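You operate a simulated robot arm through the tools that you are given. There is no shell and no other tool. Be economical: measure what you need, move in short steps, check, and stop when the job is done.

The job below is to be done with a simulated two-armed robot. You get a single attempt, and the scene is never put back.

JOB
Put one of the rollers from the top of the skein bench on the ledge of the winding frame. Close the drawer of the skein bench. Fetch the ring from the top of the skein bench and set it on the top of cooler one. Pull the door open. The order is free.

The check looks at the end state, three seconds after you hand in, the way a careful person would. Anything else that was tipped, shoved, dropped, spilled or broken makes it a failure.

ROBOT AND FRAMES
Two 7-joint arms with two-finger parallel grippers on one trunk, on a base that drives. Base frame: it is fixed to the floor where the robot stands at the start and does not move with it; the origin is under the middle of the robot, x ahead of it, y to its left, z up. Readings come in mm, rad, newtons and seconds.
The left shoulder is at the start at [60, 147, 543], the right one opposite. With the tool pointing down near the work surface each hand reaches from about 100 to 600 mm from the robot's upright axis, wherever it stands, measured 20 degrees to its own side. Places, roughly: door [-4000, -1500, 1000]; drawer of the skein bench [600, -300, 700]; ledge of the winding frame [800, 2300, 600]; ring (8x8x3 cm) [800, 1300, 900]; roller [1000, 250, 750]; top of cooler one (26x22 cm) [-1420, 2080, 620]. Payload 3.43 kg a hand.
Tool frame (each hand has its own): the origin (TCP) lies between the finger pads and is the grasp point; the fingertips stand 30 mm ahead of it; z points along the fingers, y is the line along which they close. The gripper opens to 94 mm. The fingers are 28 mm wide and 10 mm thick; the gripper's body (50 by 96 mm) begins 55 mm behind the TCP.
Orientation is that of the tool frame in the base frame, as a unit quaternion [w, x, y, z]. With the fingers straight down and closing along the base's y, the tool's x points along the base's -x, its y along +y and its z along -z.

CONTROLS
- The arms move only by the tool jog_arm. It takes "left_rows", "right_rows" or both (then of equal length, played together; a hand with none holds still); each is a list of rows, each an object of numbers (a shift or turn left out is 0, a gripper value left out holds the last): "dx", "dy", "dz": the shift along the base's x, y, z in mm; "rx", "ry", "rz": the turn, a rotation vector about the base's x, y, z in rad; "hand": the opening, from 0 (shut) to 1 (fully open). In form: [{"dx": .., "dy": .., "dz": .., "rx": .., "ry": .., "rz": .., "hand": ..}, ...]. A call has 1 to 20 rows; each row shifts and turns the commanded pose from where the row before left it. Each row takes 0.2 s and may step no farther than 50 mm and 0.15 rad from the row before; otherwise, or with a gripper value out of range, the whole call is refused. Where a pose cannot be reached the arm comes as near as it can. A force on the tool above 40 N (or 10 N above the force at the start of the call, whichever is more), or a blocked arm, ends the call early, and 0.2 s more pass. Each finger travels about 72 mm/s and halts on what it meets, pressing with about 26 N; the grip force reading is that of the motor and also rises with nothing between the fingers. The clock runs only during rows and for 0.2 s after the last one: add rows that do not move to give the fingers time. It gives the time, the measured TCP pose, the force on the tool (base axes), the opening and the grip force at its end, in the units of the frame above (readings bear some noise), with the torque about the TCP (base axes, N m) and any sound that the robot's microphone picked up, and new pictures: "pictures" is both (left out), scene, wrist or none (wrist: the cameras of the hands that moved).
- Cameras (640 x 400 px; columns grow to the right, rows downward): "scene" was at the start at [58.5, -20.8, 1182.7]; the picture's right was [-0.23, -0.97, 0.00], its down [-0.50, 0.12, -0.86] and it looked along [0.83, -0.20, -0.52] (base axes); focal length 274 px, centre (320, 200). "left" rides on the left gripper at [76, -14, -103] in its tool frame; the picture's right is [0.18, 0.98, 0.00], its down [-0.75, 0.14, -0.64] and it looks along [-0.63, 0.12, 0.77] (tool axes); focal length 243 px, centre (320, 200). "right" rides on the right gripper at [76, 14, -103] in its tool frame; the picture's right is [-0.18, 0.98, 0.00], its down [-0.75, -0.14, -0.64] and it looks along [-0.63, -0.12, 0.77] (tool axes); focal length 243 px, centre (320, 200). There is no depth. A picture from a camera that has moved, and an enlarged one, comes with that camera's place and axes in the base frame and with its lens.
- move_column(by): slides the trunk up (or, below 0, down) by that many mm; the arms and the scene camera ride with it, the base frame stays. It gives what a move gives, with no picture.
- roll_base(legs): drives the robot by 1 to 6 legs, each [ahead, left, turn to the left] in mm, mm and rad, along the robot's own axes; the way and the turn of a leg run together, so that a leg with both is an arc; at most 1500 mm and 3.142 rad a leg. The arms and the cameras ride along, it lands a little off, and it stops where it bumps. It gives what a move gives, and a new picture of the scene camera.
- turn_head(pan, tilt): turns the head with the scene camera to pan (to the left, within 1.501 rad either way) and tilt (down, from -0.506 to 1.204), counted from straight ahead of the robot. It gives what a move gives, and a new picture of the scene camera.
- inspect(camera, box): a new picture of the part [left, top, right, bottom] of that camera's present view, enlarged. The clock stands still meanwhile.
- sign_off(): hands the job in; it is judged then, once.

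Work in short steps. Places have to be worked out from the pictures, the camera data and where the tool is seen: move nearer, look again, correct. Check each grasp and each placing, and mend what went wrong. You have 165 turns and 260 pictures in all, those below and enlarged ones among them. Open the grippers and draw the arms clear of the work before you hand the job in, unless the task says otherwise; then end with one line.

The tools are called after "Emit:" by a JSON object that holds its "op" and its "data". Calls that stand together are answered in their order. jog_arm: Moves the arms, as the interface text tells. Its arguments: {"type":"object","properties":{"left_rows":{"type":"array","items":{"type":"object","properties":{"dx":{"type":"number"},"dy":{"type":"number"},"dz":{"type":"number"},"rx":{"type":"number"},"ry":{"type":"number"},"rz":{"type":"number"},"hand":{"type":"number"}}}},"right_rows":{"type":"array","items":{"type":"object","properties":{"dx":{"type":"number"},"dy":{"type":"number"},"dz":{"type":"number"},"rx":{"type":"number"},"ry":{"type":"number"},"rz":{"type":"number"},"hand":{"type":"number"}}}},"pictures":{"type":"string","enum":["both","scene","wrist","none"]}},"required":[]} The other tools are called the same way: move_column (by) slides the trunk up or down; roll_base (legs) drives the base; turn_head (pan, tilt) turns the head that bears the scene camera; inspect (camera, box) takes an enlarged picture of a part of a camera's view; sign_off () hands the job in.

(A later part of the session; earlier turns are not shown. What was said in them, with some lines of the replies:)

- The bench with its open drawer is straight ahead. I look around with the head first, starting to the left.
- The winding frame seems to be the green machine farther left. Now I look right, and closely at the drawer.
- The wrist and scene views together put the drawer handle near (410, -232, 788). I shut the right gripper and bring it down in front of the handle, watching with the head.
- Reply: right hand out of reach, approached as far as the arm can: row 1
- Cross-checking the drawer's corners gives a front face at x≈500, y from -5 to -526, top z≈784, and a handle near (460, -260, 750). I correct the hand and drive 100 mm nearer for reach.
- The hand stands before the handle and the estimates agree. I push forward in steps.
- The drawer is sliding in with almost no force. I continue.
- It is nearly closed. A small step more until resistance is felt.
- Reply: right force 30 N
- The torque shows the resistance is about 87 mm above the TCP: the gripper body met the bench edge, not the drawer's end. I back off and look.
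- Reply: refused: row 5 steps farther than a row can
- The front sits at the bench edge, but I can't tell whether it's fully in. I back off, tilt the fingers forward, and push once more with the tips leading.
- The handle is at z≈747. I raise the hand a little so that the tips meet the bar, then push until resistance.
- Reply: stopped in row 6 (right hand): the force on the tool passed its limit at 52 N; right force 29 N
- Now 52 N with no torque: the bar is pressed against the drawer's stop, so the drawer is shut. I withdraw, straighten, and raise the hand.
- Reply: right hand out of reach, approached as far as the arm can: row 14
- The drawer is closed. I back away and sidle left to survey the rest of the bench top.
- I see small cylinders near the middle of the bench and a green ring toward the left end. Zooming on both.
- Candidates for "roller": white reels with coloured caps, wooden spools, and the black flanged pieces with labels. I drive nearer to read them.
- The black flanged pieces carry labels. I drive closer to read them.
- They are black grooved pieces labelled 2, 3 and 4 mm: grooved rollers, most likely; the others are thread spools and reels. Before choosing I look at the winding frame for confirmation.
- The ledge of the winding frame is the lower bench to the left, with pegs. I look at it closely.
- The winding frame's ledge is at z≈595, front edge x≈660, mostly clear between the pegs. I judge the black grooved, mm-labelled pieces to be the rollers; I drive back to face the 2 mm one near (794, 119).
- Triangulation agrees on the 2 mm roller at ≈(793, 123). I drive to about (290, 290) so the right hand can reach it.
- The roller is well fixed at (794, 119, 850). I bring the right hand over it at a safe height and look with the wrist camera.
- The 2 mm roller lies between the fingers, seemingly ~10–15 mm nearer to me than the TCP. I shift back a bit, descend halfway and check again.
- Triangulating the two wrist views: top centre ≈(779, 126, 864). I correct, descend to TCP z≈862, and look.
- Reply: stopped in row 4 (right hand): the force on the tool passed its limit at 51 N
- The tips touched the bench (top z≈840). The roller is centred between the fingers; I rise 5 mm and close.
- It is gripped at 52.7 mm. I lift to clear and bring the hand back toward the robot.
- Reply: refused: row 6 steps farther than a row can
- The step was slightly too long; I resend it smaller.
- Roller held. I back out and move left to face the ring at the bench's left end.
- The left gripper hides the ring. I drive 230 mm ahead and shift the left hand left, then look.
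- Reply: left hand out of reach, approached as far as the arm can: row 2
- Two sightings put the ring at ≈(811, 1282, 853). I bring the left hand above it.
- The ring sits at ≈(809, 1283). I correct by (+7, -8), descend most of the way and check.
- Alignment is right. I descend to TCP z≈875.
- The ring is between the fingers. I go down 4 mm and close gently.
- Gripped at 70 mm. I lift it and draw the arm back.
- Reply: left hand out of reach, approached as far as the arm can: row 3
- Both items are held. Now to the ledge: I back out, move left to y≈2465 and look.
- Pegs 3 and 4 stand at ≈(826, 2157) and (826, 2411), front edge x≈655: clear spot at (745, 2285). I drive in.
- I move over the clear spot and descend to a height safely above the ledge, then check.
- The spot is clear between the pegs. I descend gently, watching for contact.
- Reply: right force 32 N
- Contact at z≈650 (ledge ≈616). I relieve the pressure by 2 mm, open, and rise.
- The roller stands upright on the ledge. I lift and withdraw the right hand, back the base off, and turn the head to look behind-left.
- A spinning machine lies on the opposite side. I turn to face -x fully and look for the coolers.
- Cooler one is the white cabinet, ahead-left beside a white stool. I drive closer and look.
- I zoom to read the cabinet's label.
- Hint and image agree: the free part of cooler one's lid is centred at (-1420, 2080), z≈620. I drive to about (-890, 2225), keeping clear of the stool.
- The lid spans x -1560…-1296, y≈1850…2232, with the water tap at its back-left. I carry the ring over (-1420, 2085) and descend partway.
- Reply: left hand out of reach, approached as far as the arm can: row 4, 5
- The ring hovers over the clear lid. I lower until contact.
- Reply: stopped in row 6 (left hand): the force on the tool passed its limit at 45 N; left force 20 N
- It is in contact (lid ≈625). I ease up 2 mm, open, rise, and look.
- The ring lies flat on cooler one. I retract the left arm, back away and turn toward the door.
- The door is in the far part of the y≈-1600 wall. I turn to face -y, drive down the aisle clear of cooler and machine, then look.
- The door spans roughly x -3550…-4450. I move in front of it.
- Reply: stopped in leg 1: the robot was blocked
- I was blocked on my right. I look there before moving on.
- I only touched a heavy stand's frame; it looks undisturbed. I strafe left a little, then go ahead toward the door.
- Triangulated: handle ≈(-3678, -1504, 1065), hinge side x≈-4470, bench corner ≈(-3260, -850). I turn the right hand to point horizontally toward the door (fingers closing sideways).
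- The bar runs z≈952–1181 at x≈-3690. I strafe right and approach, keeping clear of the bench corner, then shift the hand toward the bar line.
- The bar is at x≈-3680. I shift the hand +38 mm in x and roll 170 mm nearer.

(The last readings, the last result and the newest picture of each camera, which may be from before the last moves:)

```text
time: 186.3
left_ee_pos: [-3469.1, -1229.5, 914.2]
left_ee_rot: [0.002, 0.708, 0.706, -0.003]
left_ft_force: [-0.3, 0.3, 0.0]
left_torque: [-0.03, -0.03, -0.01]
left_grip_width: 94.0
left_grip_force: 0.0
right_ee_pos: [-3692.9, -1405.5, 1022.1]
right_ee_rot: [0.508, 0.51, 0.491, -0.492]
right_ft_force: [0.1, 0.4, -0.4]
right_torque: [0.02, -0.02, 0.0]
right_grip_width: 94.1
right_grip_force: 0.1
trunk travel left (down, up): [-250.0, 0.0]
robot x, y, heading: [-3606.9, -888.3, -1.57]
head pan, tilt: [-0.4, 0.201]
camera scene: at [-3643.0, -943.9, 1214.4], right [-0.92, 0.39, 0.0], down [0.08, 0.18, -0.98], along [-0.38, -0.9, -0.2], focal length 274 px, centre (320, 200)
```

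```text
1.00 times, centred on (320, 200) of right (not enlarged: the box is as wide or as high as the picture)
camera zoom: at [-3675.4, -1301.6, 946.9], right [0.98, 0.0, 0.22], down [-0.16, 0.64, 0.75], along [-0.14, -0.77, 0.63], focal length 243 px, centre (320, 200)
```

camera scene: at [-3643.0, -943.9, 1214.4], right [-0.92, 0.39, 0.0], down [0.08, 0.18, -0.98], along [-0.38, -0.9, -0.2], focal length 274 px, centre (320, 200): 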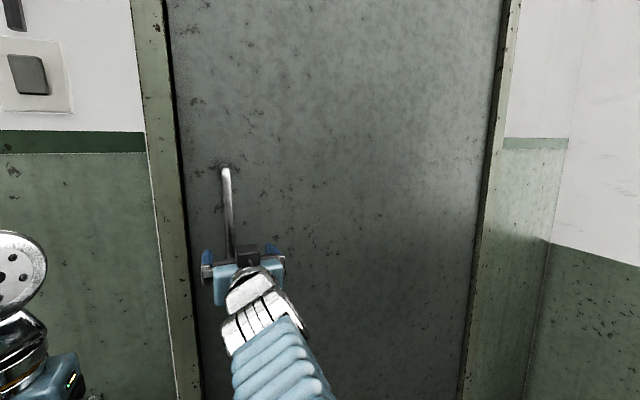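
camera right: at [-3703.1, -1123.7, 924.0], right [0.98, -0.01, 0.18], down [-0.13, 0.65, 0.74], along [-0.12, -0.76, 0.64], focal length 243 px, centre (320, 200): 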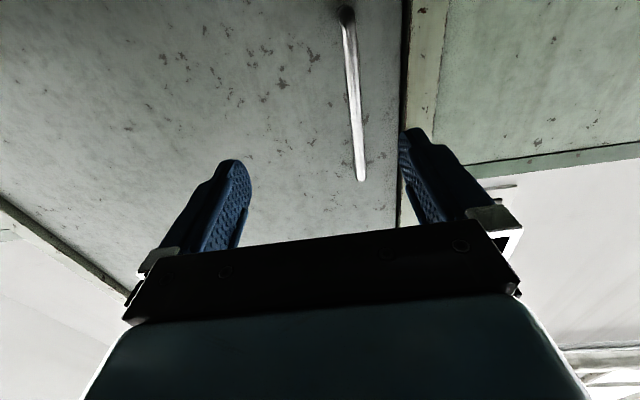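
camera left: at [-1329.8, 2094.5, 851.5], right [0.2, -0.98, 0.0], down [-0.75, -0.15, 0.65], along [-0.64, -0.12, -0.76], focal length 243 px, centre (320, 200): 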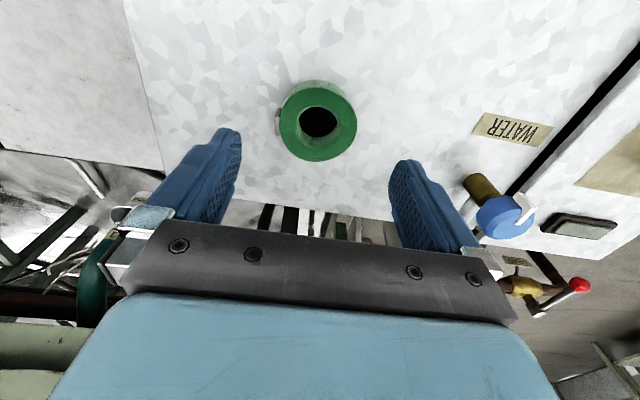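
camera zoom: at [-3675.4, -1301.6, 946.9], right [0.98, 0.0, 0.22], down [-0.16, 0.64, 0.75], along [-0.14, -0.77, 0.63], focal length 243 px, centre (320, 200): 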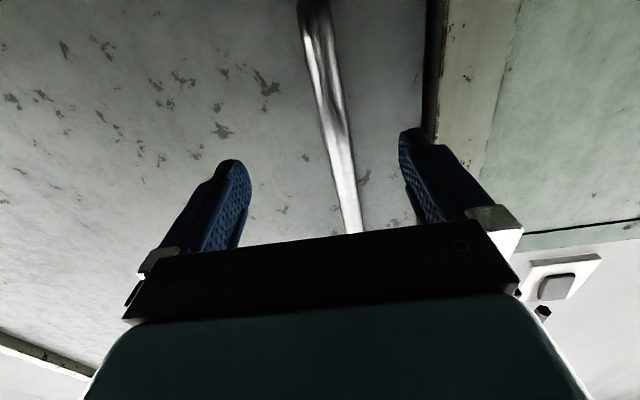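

The bar passes between the fingers, ~80 mm ahead. I roll 65 mm forward and centre the hand.

Emit:
{"op": "roll_base", "data": {"legs": [[65, 0, 0]]}}

Emit:
{"op": "jog_arm", "data": {"right_rows": [{"dx": 8}, {"dy": -8}, {}]}}

```text
time: 187.3
left_ee_pos: [-3469.4, -1294.7, 913.7]
left_ee_rot: [0.003, 0.708, 0.706, -0.004]
left_ft_force: [-0.3, -0.7, 0.2]
left_torque: [0.0, 0.0, 0.01]
left_grip_width: 93.7
left_grip_force: 0.0
right_ee_pos: [-3691.9, -1472.0, 1023.0]
right_ee_rot: [0.509, 0.509, 0.491, -0.49]
right_ft_force: [-0.4, 0.2, -0.6]
right_torque: [0.0, 0.04, 0.0]
right_grip_width: 93.9
right_grip_force: 0.0
trunk travel left (down, up): [-250.0, 0.0]
robot x, y, heading: [-3605.1, -952.2, -1.573]
head pan, tilt: [-0.4, 0.201]
camera scene: at [-3643.2, -1009.2, 1214.4], right [-0.92, 0.39, 0.0], down [0.08, 0.18, -0.98], along [-0.38, -0.9, -0.2], focal length 274 px, centre (320, 200)
```

scene: 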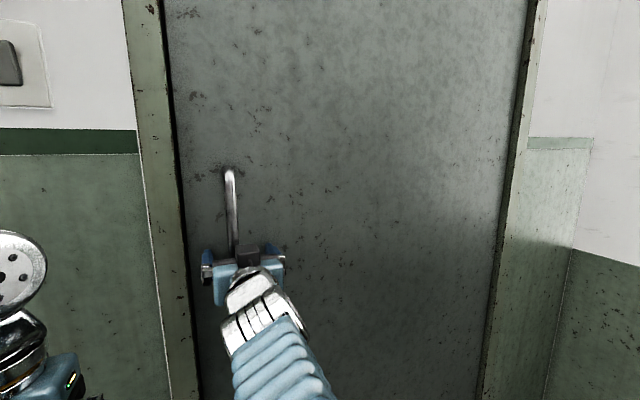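

```text
time: 187.8
left_ee_pos: [-3470.2, -1291.4, 914.6]
left_ee_rot: [0.004, 0.708, 0.707, -0.005]
left_ft_force: [-1.1, 0.4, -0.2]
left_torque: [-0.01, -0.02, -0.02]
left_grip_width: 94.1
left_grip_force: 0.1
right_ee_pos: [-3686.7, -1471.7, 1022.6]
right_ee_rot: [0.512, 0.514, 0.489, -0.484]
right_ft_force: [-2.5, 35.1, -0.3]
right_torque: [-0.34, 0.2, -1.91]
right_grip_width: 94.1
right_grip_force: 0.0
trunk travel left (down, up): [-250.0, 0.0]
robot x, y, heading: [-3609.3, -951.1, -1.57]
head pan, tilt: [-0.4, 0.201]
stopped in row 2 (right hand): the force on the tool passed its limit at 48 N (the readings are from after the stop); the commanded pose is now the measured one
camera scene: at [-3644.1, -1004.7, 1214.6], right [-0.92, 0.39, 0.0], down [0.08, 0.18, -0.98], along [-0.38, -0.9, -0.2], focal length 274 px, centre (320, 200)
camera right: at [-3668.3, -1367.2, 949.1], right [0.97, 0.0, 0.24], down [-0.18, 0.64, 0.75], along [-0.15, -0.77, 0.62], focal length 243 px, centre (320, 200)
```

scene: 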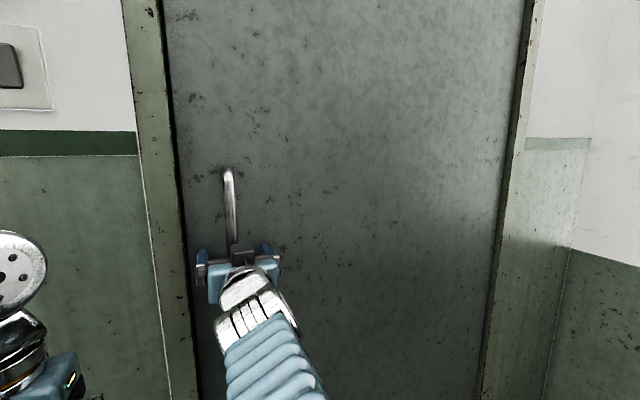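
right: 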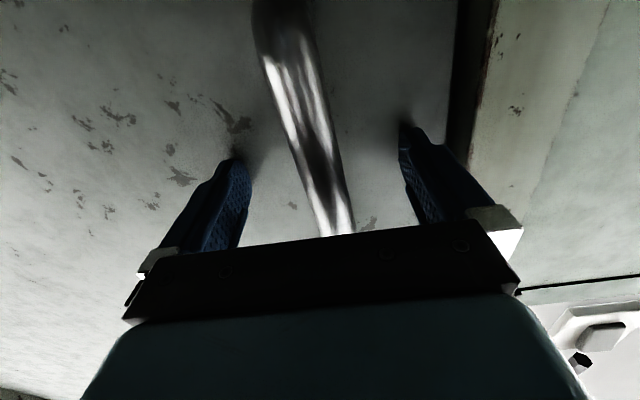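

The fingertips touch the door with the bar well between the fingers. I back off 6 mm and close on the bar.

Emit:
{"op": "jog_arm", "data": {"right_rows": [{"dy": 6}, {"hand": 0.3}, {}, {"hand": 0}, {}, {}, {}]}}

```text
time: 189.4
left_ee_pos: [-3468.6, -1294.7, 913.0]
left_ee_rot: [0.001, 0.707, 0.707, -0.005]
left_ft_force: [0.6, 0.2, 0.2]
left_torque: [0.02, -0.04, -0.03]
left_grip_width: 94.0
left_grip_force: 0.1
right_ee_pos: [-3679.8, -1469.4, 1022.8]
right_ee_rot: [0.512, 0.512, 0.492, -0.483]
right_ft_force: [26.4, 0.5, -7.1]
right_torque: [-0.77, 1.15, -0.36]
right_grip_width: 23.3
right_grip_force: 45.4
trunk travel left (down, up): [-250.0, 0.0]
robot x, y, heading: [-3611.1, -951.9, -1.577]
head pan, tilt: [-0.4, 0.201]
camera scene: at [-3640.4, -1009.2, 1214.3], right [-0.92, 0.39, 0.0], down [0.08, 0.18, -0.98], along [-0.39, -0.9, -0.2], focal length 274 px, centre (320, 200)
camera right: at [-3663.4, -1364.9, 947.8], right [0.97, 0.01, 0.23], down [-0.18, 0.63, 0.75], along [-0.14, -0.77, 0.62], focal length 243 px, centre (320, 200)
```

scene: 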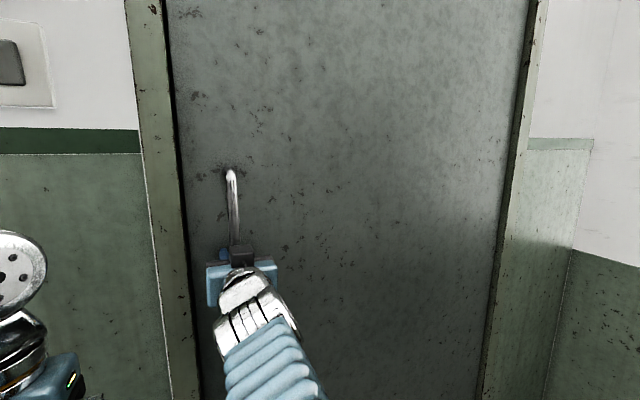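
right: 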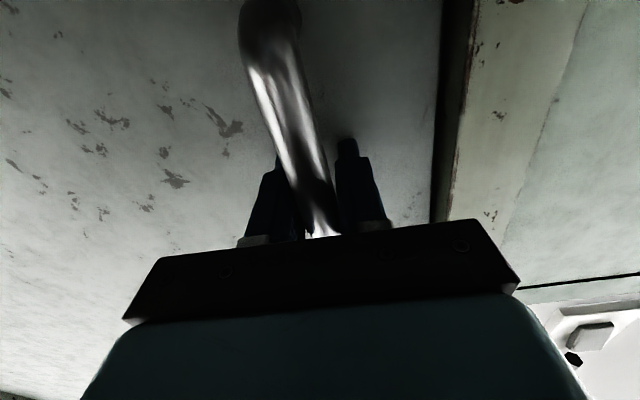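

The bar is held. I pull gently toward me with the arm to see how the door responds.

Emit:
{"op": "jog_arm", "data": {"right_rows": [{"dx": 4}, {"dy": 8}, {"dy": 10}, {"dy": 10}, {"dy": 10}, {"dy": 10}, {}], "pictures": "scene"}}

```text
time: 191.1
left_ee_pos: [-3473.4, -1295.3, 913.6]
left_ee_rot: [0.003, 0.708, 0.706, -0.004]
left_ft_force: [0.4, -0.8, 0.3]
left_torque: [-0.02, 0.01, -0.02]
left_grip_width: 93.8
left_grip_force: 0.0
right_ee_pos: [-3685.2, -1421.1, 1020.9]
right_ee_rot: [0.511, 0.516, 0.488, -0.484]
right_ft_force: [-32.3, -3.4, 9.3]
right_torque: [0.66, 1.24, 0.41]
right_grip_width: 23.1
right_grip_force: 45.1
trunk travel left (down, up): [-250.0, 0.0]
robot x, y, heading: [-3611.0, -956.0, -1.572]
head pan, tilt: [-0.4, 0.201]
camera scene: at [-3647.1, -1008.9, 1214.3], right [-0.92, 0.39, 0.0], down [0.08, 0.18, -0.98], along [-0.38, -0.9, -0.2], focal length 274 px, centre (320, 200)
```

scene: 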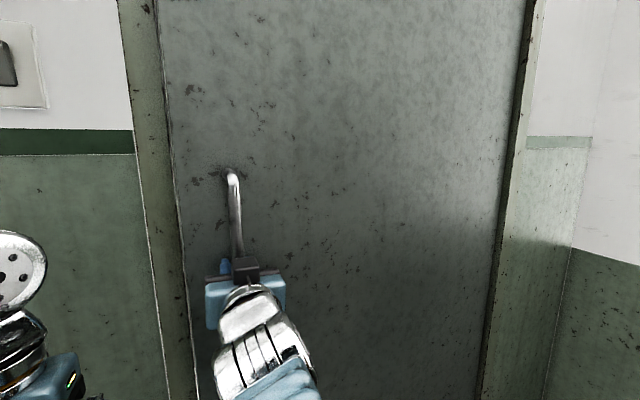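

The door swings freely. I relieve the sideways force and roll the base along an arc about the hinge (≈(-4470, -1515)), first 0.1 rad.

Emit:
{"op": "jog_arm", "data": {"right_rows": [{"dx": -4}, {"dx": -2}, {}], "pictures": "none"}}

Emit:
{"op": "roll_base", "data": {"legs": [[-88, -52, 0.1]]}}

```text
time: 191.8
left_ee_pos: [-3471.4, -1294.9, 914.6]
left_ee_rot: [0.003, 0.709, 0.705, -0.004]
left_ft_force: [0.4, -0.5, -0.4]
left_torque: [0.0, -0.02, -0.03]
left_grip_width: 94.0
left_grip_force: 0.0
right_ee_pos: [-3683.4, -1422.1, 1022.0]
right_ee_rot: [0.512, 0.514, 0.49, -0.483]
right_ft_force: [-11.9, -2.2, 1.8]
right_torque: [-0.21, 0.98, 0.27]
right_grip_width: 23.2
right_grip_force: 44.7
trunk travel left (down, up): [-250.0, 0.0]
robot x, y, heading: [-3607.4, -956.1, -1.575]
head pan, tilt: [-0.4, 0.201]
```

```text
time: 193.0
left_ee_pos: [-3496.3, -1191.9, 913.3]
left_ee_rot: [0.003, 0.672, 0.741, -0.002]
left_ft_force: [0.1, 0.3, -0.2]
left_torque: [0.01, -0.02, 0.02]
left_grip_width: 93.9
left_grip_force: 0.0
right_ee_pos: [-3698.0, -1339.6, 1022.0]
right_ee_rot: [0.535, 0.492, 0.513, -0.457]
right_ft_force: [-31.9, -8.0, 4.6]
right_torque: [0.07, 1.05, 0.51]
right_grip_width: 23.4
right_grip_force: 45.3
trunk travel left (down, up): [-250.0, 0.0]
robot x, y, heading: [-3662.8, -867.0, -1.476]
head pan, tilt: [-0.4, 0.201]
camera scene: at [-3697.2, -925.0, 1214.3], right [-0.95, 0.3, 0.0], down [0.06, 0.19, -0.98], along [-0.29, -0.94, -0.2], focal length 274 px, centre (320, 200)
```

scene: 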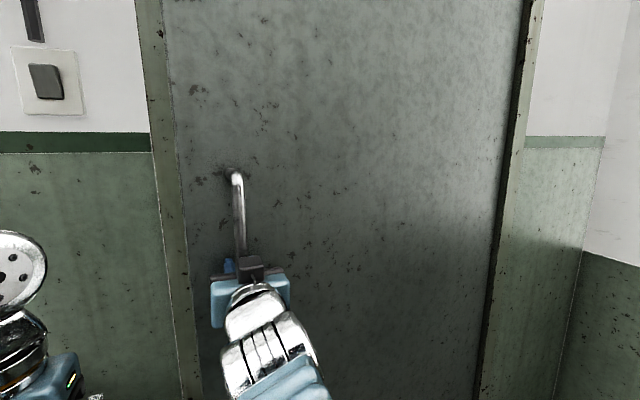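

It works. I ease the sideways load again and continue with a 0.15 rad arc.

Emit:
{"op": "jog_arm", "data": {"right_rows": [{"dx": -5}, {"dx": -3}, {}], "pictures": "none"}}

Emit:
{"op": "roll_base", "data": {"legs": [[-127, -90, 0.15]]}}

```text
time: 193.8
left_ee_pos: [-3490.7, -1191.1, 913.9]
left_ee_rot: [0.001, 0.672, 0.74, -0.005]
left_ft_force: [-0.1, 0.0, 0.1]
left_torque: [0.05, 0.01, 0.01]
left_grip_width: 93.7
left_grip_force: 0.2
right_ee_pos: [-3697.9, -1337.7, 1021.8]
right_ee_rot: [0.534, 0.489, 0.516, -0.458]
right_ft_force: [21.6, 5.5, -14.6]
right_torque: [-0.79, 1.0, -0.22]
right_grip_width: 23.2
right_grip_force: 45.1
trunk travel left (down, up): [-250.0, 0.0]
robot x, y, heading: [-3665.4, -869.7, -1.474]
head pan, tilt: [-0.4, 0.201]
```

```text
time: 195.1
left_ee_pos: [-3535.9, -1086.9, 915.0]
left_ee_rot: [0.002, 0.628, 0.779, -0.004]
left_ft_force: [1.4, -0.1, 0.4]
left_torque: [-0.01, 0.01, 0.03]
left_grip_width: 94.0
left_grip_force: 0.2
right_ee_pos: [-3724.1, -1257.3, 1021.4]
right_ee_rot: [0.559, 0.454, 0.546, -0.427]
right_ft_force: [3.5, -1.2, 3.4]
right_torque: [0.15, 1.19, 0.14]
right_grip_width: 23.0
right_grip_force: 45.0
trunk travel left (down, up): [-250.0, 0.0]
robot x, y, heading: [-3745.6, -779.3, -1.359]
head pan, tilt: [-0.4, 0.201]
stopped in leg 1: the force on the tool passed its limit at 41 N (the readings are from after the stop); the commanded pose is now the measured one
camera scene: at [-3766.0, -845.9, 1214.7], right [-0.98, 0.19, 0.0], down [0.04, 0.2, -0.98], along [-0.18, -0.96, -0.2], focal length 274 px, centre (320, 200)
```

scene: 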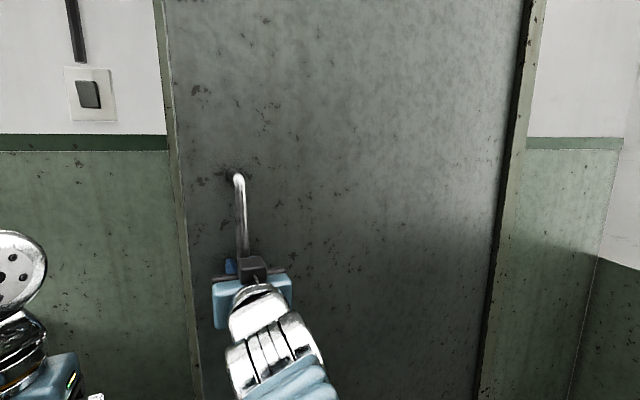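

The measured path fits a hinge nearer, ≈(-4330, -1494). Recomputed, I continue along the tighter arc.

Emit:
{"op": "roll_base", "data": {"legs": [[-109, -86, 0.15]]}}

```text
time: 196.4
left_ee_pos: [-3603.0, -971.8, 913.1]
left_ee_rot: [0.003, 0.566, 0.824, -0.004]
left_ft_force: [0.7, 1.6, 0.7]
left_torque: [0.0, 0.0, -0.01]
left_grip_width: 94.0
left_grip_force: 0.1
right_ee_pos: [-3762.2, -1166.9, 1022.1]
right_ee_rot: [0.591, 0.412, 0.579, -0.381]
right_ft_force: [7.8, 5.0, 7.0]
right_torque: [-0.51, 0.88, -0.14]
right_grip_width: 23.2
right_grip_force: 45.3
trunk travel left (down, up): [-250.0, 0.0]
robot x, y, heading: [-3856.1, -705.4, -1.206]
head pan, tilt: [-0.4, 0.201]
camera scene: at [-3866.4, -767.8, 1214.4], right [-1.0, 0.03, 0.0], down [0.01, 0.2, -0.98], along [-0.03, -0.98, -0.2], focal length 274 px, centre (320, 200)
```

scene: 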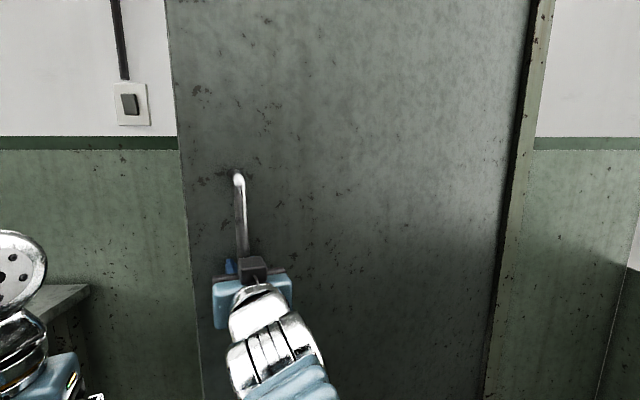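

Forces are small; door ≈25° open. Another 0.15 rad step.

Emit:
{"op": "roll_base", "data": {"legs": [[-120, -81, 0.15]]}}

```text
time: 197.7
left_ee_pos: [-3689.6, -856.4, 914.0]
left_ee_rot: [0.003, 0.506, 0.862, -0.003]
left_ft_force: [0.4, -0.3, -0.4]
left_torque: [0.01, -0.01, -0.02]
left_grip_width: 94.1
left_grip_force: 0.0
right_ee_pos: [-3818.3, -1073.4, 1022.0]
right_ee_rot: [0.617, 0.371, 0.606, -0.338]
right_ft_force: [-2.9, -1.2, 6.5]
right_torque: [-0.51, 0.86, 0.03]
right_grip_width: 23.3
right_grip_force: 45.7
trunk travel left (down, up): [-250.0, 0.0]
robot x, y, heading: [-3980.5, -629.2, -1.061]
head pan, tilt: [-0.4, 0.201]
camera scene: at [-3980.1, -693.5, 1214.4], right [-0.99, -0.11, 0.0], down [-0.02, 0.2, -0.98], along [0.11, -0.97, -0.2], focal length 274 px, centre (320, 200)
```

scene: 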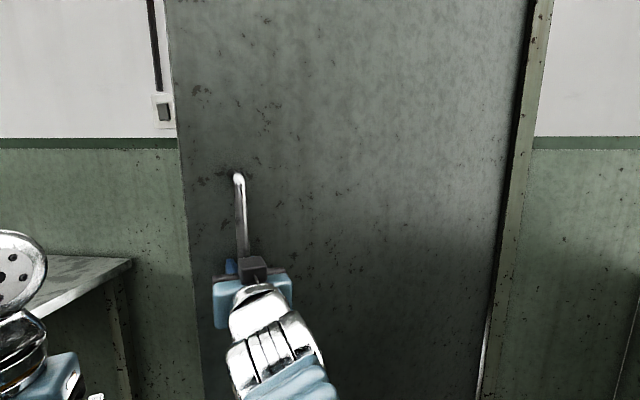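

Arc fits well (hinge (-4420, -1498), R≈735; door ≈33°). One more step, then I check the bookcase clearance behind my right.

Emit:
{"op": "roll_base", "data": {"legs": [[-121, -81, 0.15]]}}

Emit:
{"op": "turn_head", "data": {"pan": -1.5, "tilt": 0.7}}

```text
time: 199.1
left_ee_pos: [-3792.4, -755.1, 914.0]
left_ee_rot: [0.003, 0.441, 0.897, -0.004]
left_ft_force: [-0.2, -0.8, -0.5]
left_torque: [0.02, 0.02, 0.0]
left_grip_width: 93.9
left_grip_force: 0.1
right_ee_pos: [-3890.6, -989.5, 1021.6]
right_ee_rot: [0.641, 0.325, 0.632, -0.291]
right_ft_force: [-13.6, -12.1, 8.0]
right_torque: [-0.56, 0.91, 0.27]
right_grip_width: 23.1
right_grip_force: 44.7
trunk travel left (down, up): [-250.0, 0.0]
robot x, y, heading: [-4108.2, -571.6, -0.917]
head pan, tilt: [-0.4, 0.201]
camera scene: at [-4104.8, -636.8, 1214.4], right [-0.97, -0.25, 0.0], down [-0.05, 0.19, -0.98], along [0.25, -0.95, -0.2], focal length 274 px, centre (320, 200)
```

scene: 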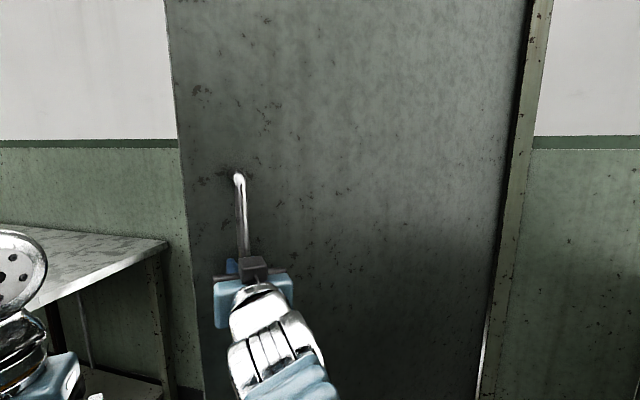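

```text
time: 200.4
left_ee_pos: [-3792.1, -755.5, 913.3]
left_ee_rot: [0.004, 0.442, 0.897, -0.003]
left_ft_force: [0.0, 0.2, 0.1]
left_torque: [-0.01, 0.04, -0.01]
left_grip_width: 94.0
left_grip_force: 0.0
right_ee_pos: [-3891.0, -990.1, 1021.3]
right_ee_rot: [0.641, 0.325, 0.632, -0.291]
right_ft_force: [-9.1, -10.7, 4.6]
right_torque: [-0.54, 0.9, 0.22]
right_grip_width: 23.1
right_grip_force: 44.9
trunk travel left (down, up): [-250.0, 0.0]
robot x, y, heading: [-4112.9, -569.3, -0.913]
head pan, tilt: [-1.499, 0.7]
camera scene: at [-4191.2, -603.0, 1168.9], right [-0.67, 0.75, 0.0], down [0.48, 0.43, -0.76], along [-0.57, -0.51, -0.64], focal length 274 px, centre (320, 200)
```

scene: 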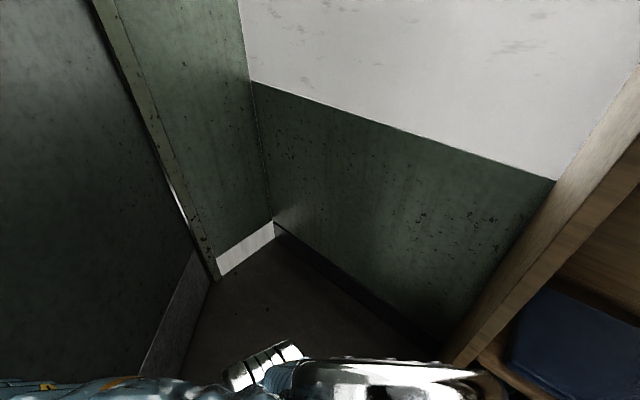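

The door is ≈41° open. More base arc would bring me near the bookcase, so I release the bar, retract, and will push the door wider from its inner edge. First open and draw back along the tool axis.

Emit:
{"op": "jog_arm", "data": {"right_rows": [{"hand": 1}, {}, {}, {}, {"dx": -15, "dy": 19}, {"dx": -19, "dy": 24}, {"dx": -25, "dy": 31}, {"dx": -19, "dy": 24}, {}], "pictures": "wrist"}}

```text
time: 202.4
left_ee_pos: [-3792.0, -755.1, 913.1]
left_ee_rot: [0.004, 0.442, 0.897, -0.002]
left_ft_force: [0.4, -0.1, -1.0]
left_torque: [0.02, 0.0, 0.0]
left_grip_width: 94.0
left_grip_force: 0.1
right_ee_pos: [-3966.3, -888.7, 1020.7]
right_ee_rot: [0.641, 0.325, 0.632, -0.291]
right_ft_force: [0.0, 0.1, 0.1]
right_torque: [0.0, 0.02, 0.03]
right_grip_width: 94.0
right_grip_force: 0.1
trunk travel left (down, up): [-250.0, 0.0]
robot x, y, heading: [-4109.0, -564.9, -0.914]
head pan, tilt: [-1.499, 0.7]
camera right: at [-4016.5, -795.1, 947.1], right [0.76, 0.6, 0.23], down [-0.53, 0.39, 0.75], along [0.36, -0.7, 0.62], focal length 243 px, centre (320, 200)
```

right: 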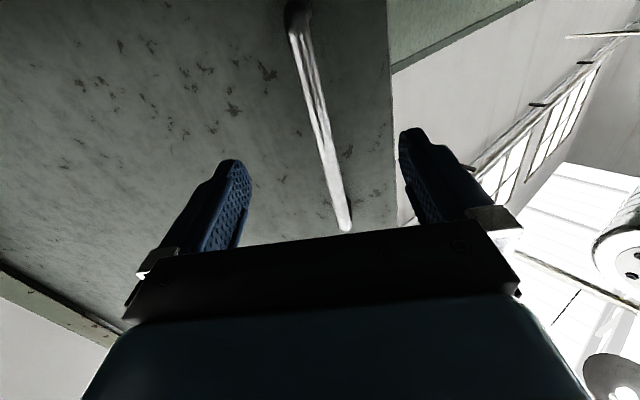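

Released cleanly. I strafe away to the left, rotate to face -y and look at the door.

Emit:
{"op": "roll_base", "data": {"legs": [[0, 500, 0], [0, 0, -0.657]]}}

Emit:
{"op": "turn_head", "data": {"pan": -0.3, "tilt": 0.35}}

```text
time: 207.2
left_ee_pos: [-3565.7, -595.1, 913.7]
left_ee_rot: [0.002, 0.701, 0.713, -0.005]
left_ft_force: [-0.5, 0.7, -0.2]
left_torque: [0.0, 0.01, -0.01]
left_grip_width: 94.1
left_grip_force: 0.0
right_ee_pos: [-3785.5, -598.2, 1022.1]
right_ee_rot: [0.516, 0.507, 0.498, -0.478]
right_ft_force: [0.0, -0.3, -0.4]
right_torque: [0.01, -0.01, -0.01]
right_grip_width: 94.2
right_grip_force: 0.0
trunk travel left (down, up): [-250.0, 0.0]
robot x, y, heading: [-3710.9, -254.1, -1.562]
head pan, tilt: [-1.499, 0.7]
camera scene: at [-3794.1, -234.3, 1169.0], right [-0.09, 1.0, 0.0], down [0.64, 0.06, -0.76], along [-0.76, -0.07, -0.64], focal length 274 px, centre (320, 200)
```

scene: 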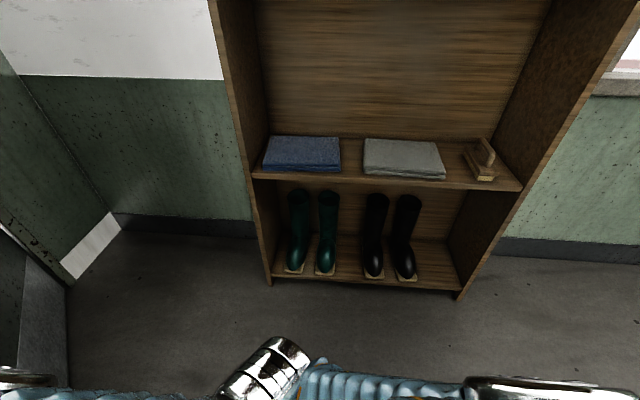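

```text
time: 208.6
left_ee_pos: [-3566.6, -595.6, 913.0]
left_ee_rot: [0.003, 0.701, 0.713, -0.004]
left_ft_force: [0.2, -0.2, 0.3]
left_torque: [-0.03, 0.02, -0.01]
left_grip_width: 94.0
left_grip_force: 0.0
right_ee_pos: [-3785.6, -598.8, 1021.4]
right_ee_rot: [0.516, 0.507, 0.498, -0.478]
right_ft_force: [0.1, 1.1, 0.3]
right_torque: [0.02, -0.02, -0.02]
right_grip_width: 94.1
right_grip_force: 0.1
trunk travel left (down, up): [-250.0, 0.0]
robot x, y, heading: [-3709.6, -254.4, -1.554]
head pan, tilt: [-0.3, 0.351]
camera scene: at [-3735.7, -316.3, 1200.3], right [-0.96, 0.28, 0.0], down [0.1, 0.33, -0.94], along [-0.26, -0.9, -0.34], focal length 274 px, centre (320, 200)
```

scene: 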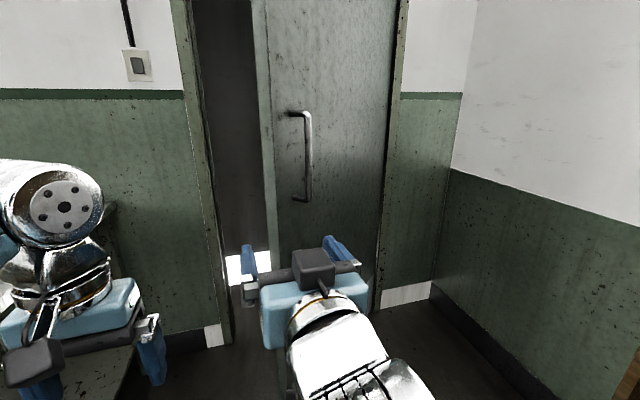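

The bookcase front is at x≈-4540; the door's free edge is near (-3795, -985). I move to about (-3580, -520), then extend the closed right hand past the edge on its inner side.

Emit:
{"op": "roll_base", "data": {"legs": [[0, 130, 0], [266, 0, -0.01]]}}

Emit:
{"op": "jog_arm", "data": {"right_rows": [{"hand": 0, "dx": -18, "dy": -40}, {"dx": -18, "dy": -40}, {"dx": -18, "dy": -40}, {"dx": -18, "dy": -40}, {}]}}

```text
time: 211.3
left_ee_pos: [-3435.7, -853.6, 913.6]
left_ee_rot: [0.002, 0.705, 0.709, -0.005]
left_ft_force: [-0.3, 1.2, 0.2]
left_torque: [-0.04, 0.01, -0.01]
left_grip_width: 94.1
left_grip_force: 0.1
right_ee_pos: [-3654.7, -857.3, 1021.5]
right_ee_rot: [0.513, 0.511, 0.494, -0.482]
right_ft_force: [0.3, 0.5, 0.3]
right_torque: [0.02, 0.01, -0.01]
right_grip_width: 94.1
right_grip_force: 0.2
trunk travel left (down, up): [-250.0, 0.0]
robot x, y, heading: [-3577.9, -517.6, -1.567]
head pan, tilt: [-0.3, 0.351]
camera scene: at [-3601.5, -574.3, 1200.4], right [-0.96, 0.29, 0.0], down [0.1, 0.33, -0.94], along [-0.27, -0.9, -0.34], focal length 274 px, centre (320, 200)
```

scene: 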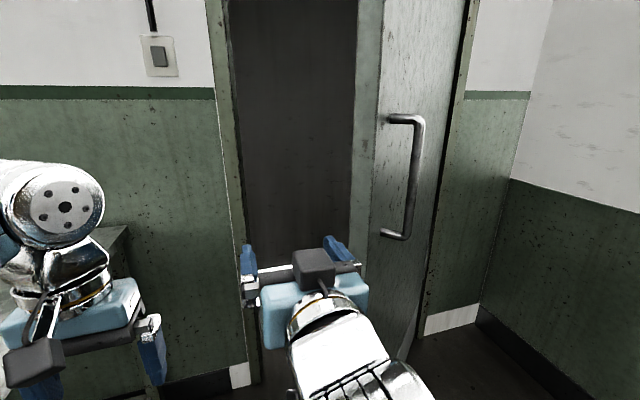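

```text
time: 212.5
left_ee_pos: [-3434.9, -854.9, 913.7]
left_ee_rot: [0.003, 0.705, 0.709, -0.004]
left_ft_force: [0.3, -0.1, -0.5]
left_torque: [0.02, 0.0, 0.03]
left_grip_width: 94.2
left_grip_force: 0.0
right_ee_pos: [-3727.8, -1014.7, 1019.4]
right_ee_rot: [0.514, 0.51, 0.495, -0.481]
right_ft_force: [-0.6, 0.4, -0.1]
right_torque: [0.02, 0.01, -0.01]
right_grip_width: 0.2
right_grip_force: 26.6
trunk travel left (down, up): [-250.0, 0.0]
robot x, y, heading: [-3574.7, -515.3, -1.572]
head pan, tilt: [-0.3, 0.351]
camera scene: at [-3601.6, -574.7, 1200.3], right [-0.96, 0.29, 0.0], down [0.1, 0.33, -0.94], along [-0.27, -0.9, -0.34], focal length 274 px, centre (320, 200)
camera right: at [-3712.2, -910.2, 944.9], right [0.97, 0.01, 0.23], down [-0.19, 0.63, 0.75], along [-0.14, -0.78, 0.62], focal length 243 px, centre (320, 200)
```

scene: 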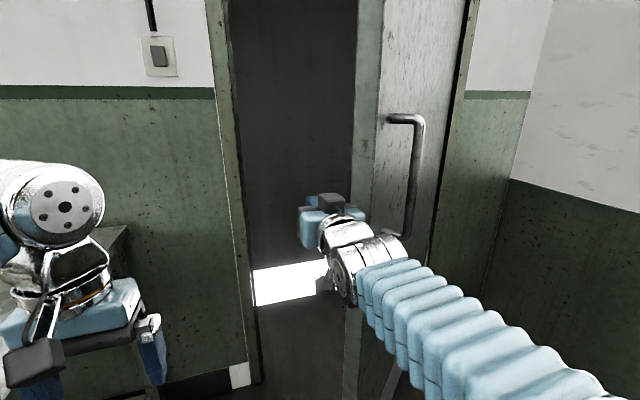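
right: 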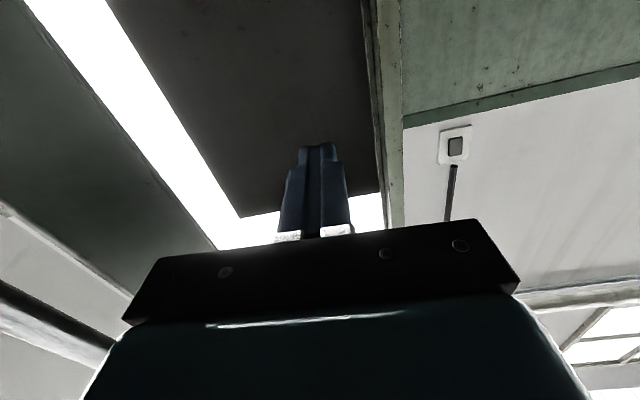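

The hand is inside the opening beyond the free edge (≈-3795). I now move the base right/back along the edge's path, pushing the door wider.

Emit:
{"op": "roll_base", "data": {"legs": [[0, -60, 0], [-98, -94, 0], [-72, -96, 0]]}}

```text
time: 213.6
left_ee_pos: [-3491.9, -854.8, 914.3]
left_ee_rot: [0.003, 0.706, 0.708, -0.005]
left_ft_force: [0.0, 0.0, 0.5]
left_torque: [-0.01, 0.02, -0.04]
left_grip_width: 94.0
left_grip_force: 0.0
right_ee_pos: [-3777.6, -1013.5, 1021.2]
right_ee_rot: [0.515, 0.503, 0.499, -0.481]
right_ft_force: [3.2, 2.5, 2.2]
right_torque: [-0.01, 0.09, -0.21]
right_grip_width: 0.2
right_grip_force: 26.1
trunk travel left (down, up): [-250.0, 0.0]
robot x, y, heading: [-3629.8, -513.5, -1.57]
head pan, tilt: [-0.3, 0.351]
stopped in leg 1: the force on the tool passed its limit at 41 N (the readings are from after the stop); the commanded pose is now the measured one
camera scene: at [-3659.0, -574.1, 1200.4], right [-0.96, 0.29, 0.0], down [0.1, 0.33, -0.94], along [-0.27, -0.9, -0.34], focal length 274 px, centre (320, 200)
```

scene: 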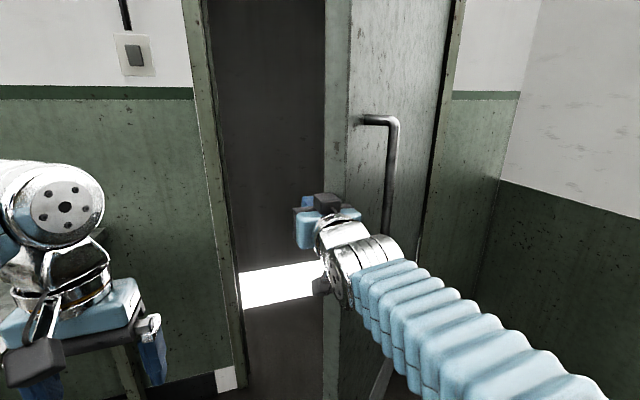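

Contact with the edge made. I continue along the tangent.

Emit:
{"op": "roll_base", "data": {"legs": [[-90, -85, 0]]}}

```text
time: 214.9
left_ee_pos: [-3579.5, -765.0, 914.2]
left_ee_rot: [0.002, 0.706, 0.708, -0.003]
left_ft_force: [-0.1, -0.1, 0.0]
left_torque: [-0.02, -0.01, 0.02]
left_grip_width: 94.0
left_grip_force: 0.1
right_ee_pos: [-3865.5, -921.7, 1019.7]
right_ee_rot: [0.514, 0.505, 0.498, -0.482]
right_ft_force: [0.0, 0.5, -0.3]
right_torque: [0.02, 0.01, -0.02]
right_grip_width: 0.1
right_grip_force: 25.6
trunk travel left (down, up): [-250.0, 0.0]
robot x, y, heading: [-3724.3, -422.2, -1.569]
head pan, tilt: [-0.3, 0.351]
camera scene: at [-3745.3, -483.7, 1200.3], right [-0.96, 0.29, 0.0], down [0.1, 0.33, -0.94], along [-0.28, -0.9, -0.34], focal length 274 px, centre (320, 200)
```

scene: 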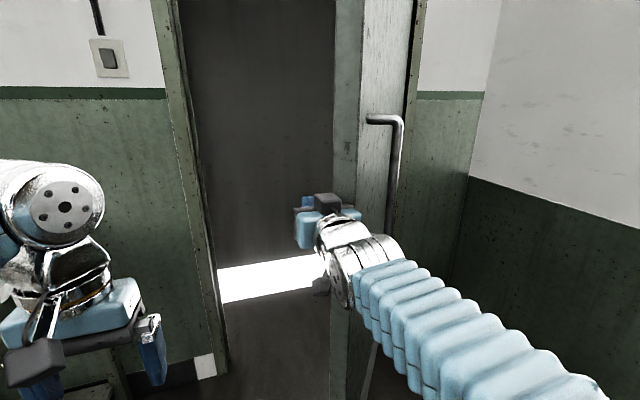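

The door swung further (≈55–60°). I continue pushing.

Emit:
{"op": "roll_base", "data": {"legs": [[-65, -100, 0]]}}

Emit:
{"op": "roll_base", "data": {"legs": [[-50, -100, 0]]}}

```text
time: 216.1
left_ee_pos: [-3678.8, -697.0, 912.4]
left_ee_rot: [0.002, 0.707, 0.707, -0.004]
left_ft_force: [-0.1, 0.3, -0.2]
left_torque: [0.03, 0.03, 0.02]
left_grip_width: 94.1
left_grip_force: 0.0
right_ee_pos: [-3965.5, -855.6, 1020.2]
right_ee_rot: [0.514, 0.505, 0.499, -0.482]
right_ft_force: [0.3, -0.5, 0.2]
right_torque: [0.0, 0.02, 0.02]
right_grip_width: 0.0
right_grip_force: 26.2
trunk travel left (down, up): [-250.0, 0.0]
robot x, y, heading: [-3819.9, -356.4, -1.572]
head pan, tilt: [-0.3, 0.351]
camera scene: at [-3844.7, -416.7, 1200.4], right [-0.96, 0.3, 0.0], down [0.1, 0.33, -0.94], along [-0.28, -0.9, -0.34], focal length 274 px, centre (320, 200)
```

scene: 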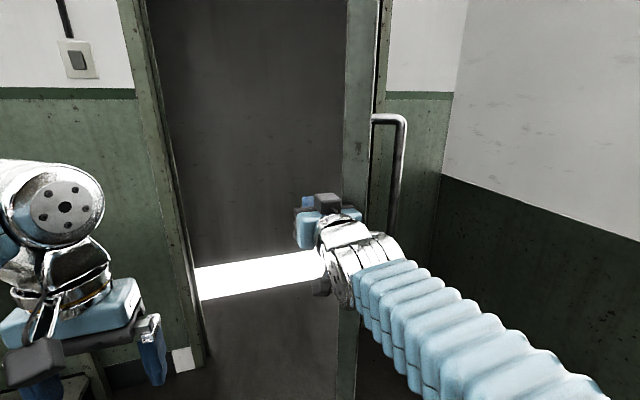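

```text
time: 217.3
left_ee_pos: [-3780.6, -647.9, 914.3]
left_ee_rot: [0.002, 0.706, 0.708, -0.005]
left_ft_force: [-0.1, 0.3, 0.4]
left_torque: [0.0, 0.0, -0.02]
left_grip_width: 94.0
left_grip_force: 0.0
right_ee_pos: [-4065.3, -805.0, 1020.2]
right_ee_rot: [0.514, 0.505, 0.499, -0.481]
right_ft_force: [0.3, 0.1, 0.1]
right_torque: [0.0, 0.03, -0.02]
right_grip_width: 0.0
right_grip_force: 25.9
trunk travel left (down, up): [-250.0, 0.0]
robot x, y, heading: [-3920.6, -305.8, -1.568]
head pan, tilt: [-0.3, 0.351]
camera scene: at [-3945.5, -366.6, 1200.4], right [-0.96, 0.29, 0.0], down [0.1, 0.33, -0.94], along [-0.28, -0.9, -0.34], focal length 274 px, centre (320, 200)
```

scene: 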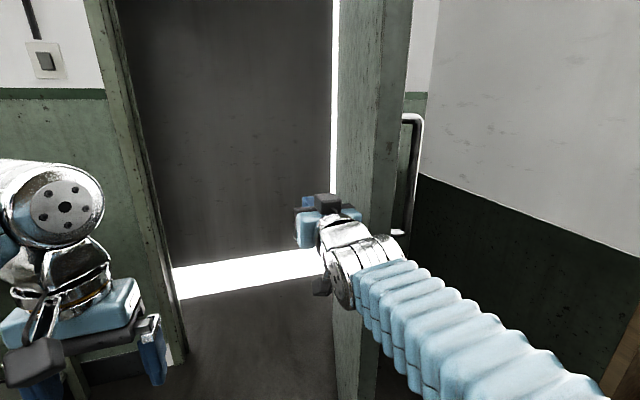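

The door stands wide open (~75°+). I move away to the left and back, and look whether it stays.

Emit:
{"op": "roll_base", "data": {"legs": [[0, 200, 0], [-300, 100, 0]]}}

Emit:
{"op": "turn_head", "data": {"pan": -0.35, "tilt": 0.3}}

```text
time: 220.6
left_ee_pos: [-3481.8, -343.5, 913.2]
left_ee_rot: [0.003, 0.705, 0.709, -0.005]
left_ft_force: [-0.5, 0.4, 0.0]
left_torque: [0.0, -0.02, 0.0]
left_grip_width: 93.9
left_grip_force: 0.1
right_ee_pos: [-3768.0, -502.4, 1020.2]
right_ee_rot: [0.515, 0.504, 0.5, -0.481]
right_ft_force: [0.0, -0.2, -0.3]
right_torque: [-0.05, -0.01, 0.0]
right_grip_width: 0.0
right_grip_force: 26.0
trunk travel left (down, up): [-250.0, 0.0]
robot x, y, heading: [-3628.3, -1.3, -1.564]
head pan, tilt: [-0.3, 0.351]
camera scene: at [-3648.7, -62.5, 1200.3], right [-0.96, 0.29, 0.0], down [0.1, 0.33, -0.94], along [-0.27, -0.9, -0.34], focal length 274 px, centre (320, 200)
```

scene: 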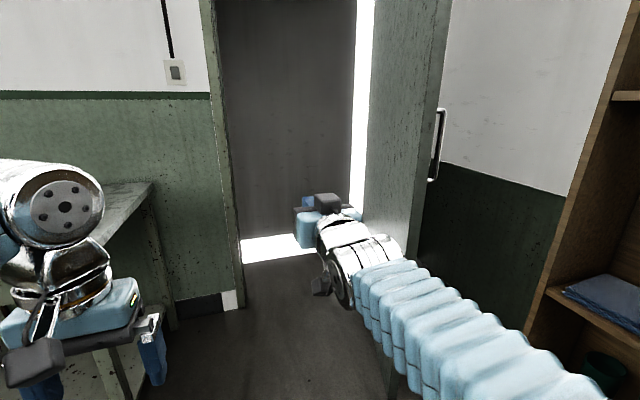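

```text
time: 221.3
left_ee_pos: [-3481.2, -343.2, 913.6]
left_ee_rot: [0.003, 0.705, 0.709, -0.005]
left_ft_force: [0.1, -0.3, 0.1]
left_torque: [-0.02, 0.0, 0.0]
left_grip_width: 94.2
left_grip_force: 0.0
right_ee_pos: [-3768.1, -500.2, 1019.4]
right_ee_rot: [0.515, 0.504, 0.499, -0.481]
right_ft_force: [-0.2, -0.4, -0.2]
right_torque: [0.03, -0.03, 0.0]
right_grip_width: 0.0
right_grip_force: 25.7
trunk travel left (down, up): [-250.0, 0.0]
robot x, y, heading: [-3622.2, -2.4, -1.566]
head pan, tilt: [-0.351, 0.3]
camera scene: at [-3653.3, -61.1, 1205.0], right [-0.94, 0.34, 0.0], down [0.1, 0.28, -0.96], along [-0.32, -0.9, -0.3], focal length 274 px, centre (320, 200)
```

scene: 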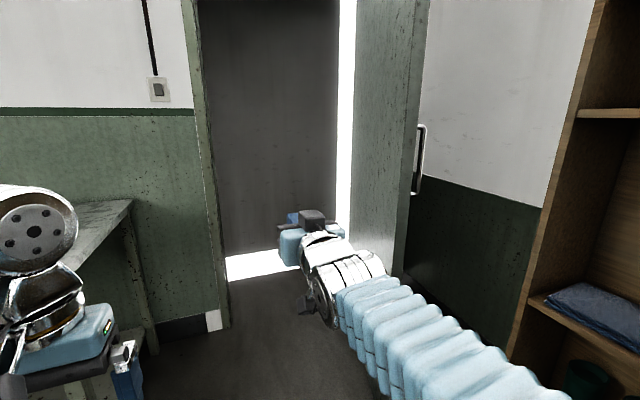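

The door stays open at ~80°. I open the right gripper and take one look at the stand I brushed earlier.

Emit:
{"op": "jog_arm", "data": {"right_rows": [{"hand": 1}, {}, {}, {}], "pictures": "none"}}

Emit:
{"op": "roll_base", "data": {"legs": [[0, 200, -0.9]]}}

Emit:
{"op": "turn_head", "data": {"pan": -1.3, "tilt": 0.4}}

```text
time: 222.3
left_ee_pos: [-3482.4, -342.3, 913.8]
left_ee_rot: [0.002, 0.705, 0.71, -0.004]
left_ft_force: [-0.6, -0.2, -0.2]
left_torque: [0.04, -0.02, -0.04]
left_grip_width: 94.2
left_grip_force: 0.0
right_ee_pos: [-3766.5, -501.5, 1019.5]
right_ee_rot: [0.515, 0.504, 0.5, -0.481]
right_ft_force: [0.3, 0.0, 0.2]
right_torque: [-0.01, -0.03, 0.0]
right_grip_width: 94.1
right_grip_force: 0.0
trunk travel left (down, up): [-250.0, 0.0]
robot x, y, heading: [-3619.9, -2.5, -1.563]
head pan, tilt: [-0.351, 0.3]
```

```text
time: 225.0
left_ee_pos: [-3633.9, -405.5, 914.1]
left_ee_rot: [0.0, 0.945, 0.326, -0.004]
left_ft_force: [0.0, -0.2, -0.1]
left_torque: [-0.03, -0.03, 0.02]
left_grip_width: 94.1
left_grip_force: 0.0
right_ee_pos: [-3933.3, -276.2, 1020.8]
right_ee_rot: [0.25, 0.673, 0.225, -0.659]
right_ft_force: [0.2, -0.1, -0.6]
right_torque: [0.0, 0.0, 0.04]
right_grip_width: 93.8
right_grip_force: 0.1
trunk travel left (down, up): [-250.0, 0.0]
robot x, y, heading: [-3447.5, -88.0, -2.483]
head pan, tilt: [-0.351, 0.3]
camera scene: at [-3514.0, -97.4, 1205.1], right [-0.31, 0.95, 0.0], down [0.28, 0.09, -0.96], along [-0.91, -0.29, -0.3], focal length 274 px, centre (320, 200)
```

scene: 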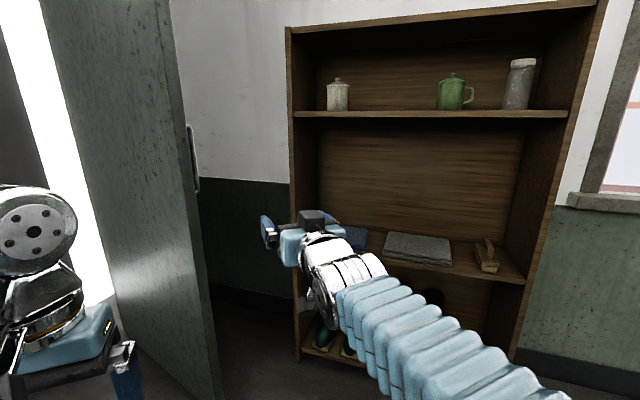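

```text
time: 226.2
left_ee_pos: [-3633.5, -405.0, 913.0]
left_ee_rot: [0.0, 0.946, 0.325, -0.005]
left_ft_force: [-0.5, -0.1, -0.3]
left_torque: [0.01, 0.05, 0.01]
left_grip_width: 93.9
left_grip_force: 0.1
right_ee_pos: [-3933.7, -275.7, 1019.9]
right_ee_rot: [0.25, 0.673, 0.226, -0.659]
right_ft_force: [-0.4, -1.0, 0.1]
right_torque: [0.02, -0.01, -0.01]
right_grip_width: 94.0
right_grip_force: 0.0
trunk travel left (down, up): [-250.0, 0.0]
robot x, y, heading: [-3452.4, -85.9, -2.48]
head pan, tilt: [-1.3, 0.4]
camera scene: at [-3499.5, -13.7, 1195.8], right [0.6, 0.8, 0.0], down [0.31, -0.23, -0.92], along [-0.74, 0.55, -0.39], focal length 274 px, centre (320, 200)
```

scene: 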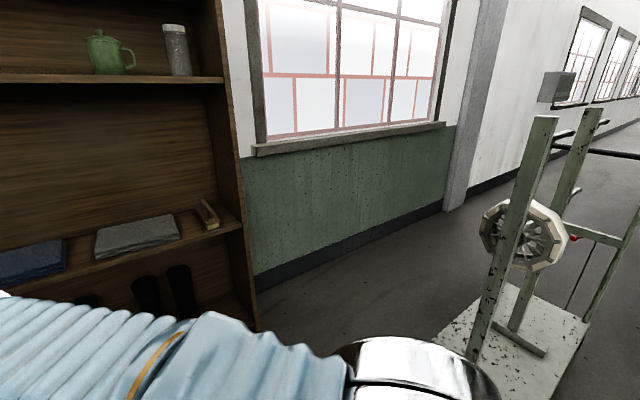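

The stand and its reel are upright and everything looks in order: the drawer is shut, the roller is on the ledge, the ring is on cooler one and the door is open. I hand in.

Emit:
{"op": "sign_off", "data": {}}

```text
The job is handed in.
```

I handed in all four parts as done. The drawer is shut, the 2 mm black roller is on the winding frame's ledge, the green ring is on top of cooler one, and the door is open about 80°. I took the black grooved pieces marked in mm to be the rollers, since nothing on them says so. The base also bumped a heavy reel stand near the door once; it was still upright, with its reel on, when I last looked.
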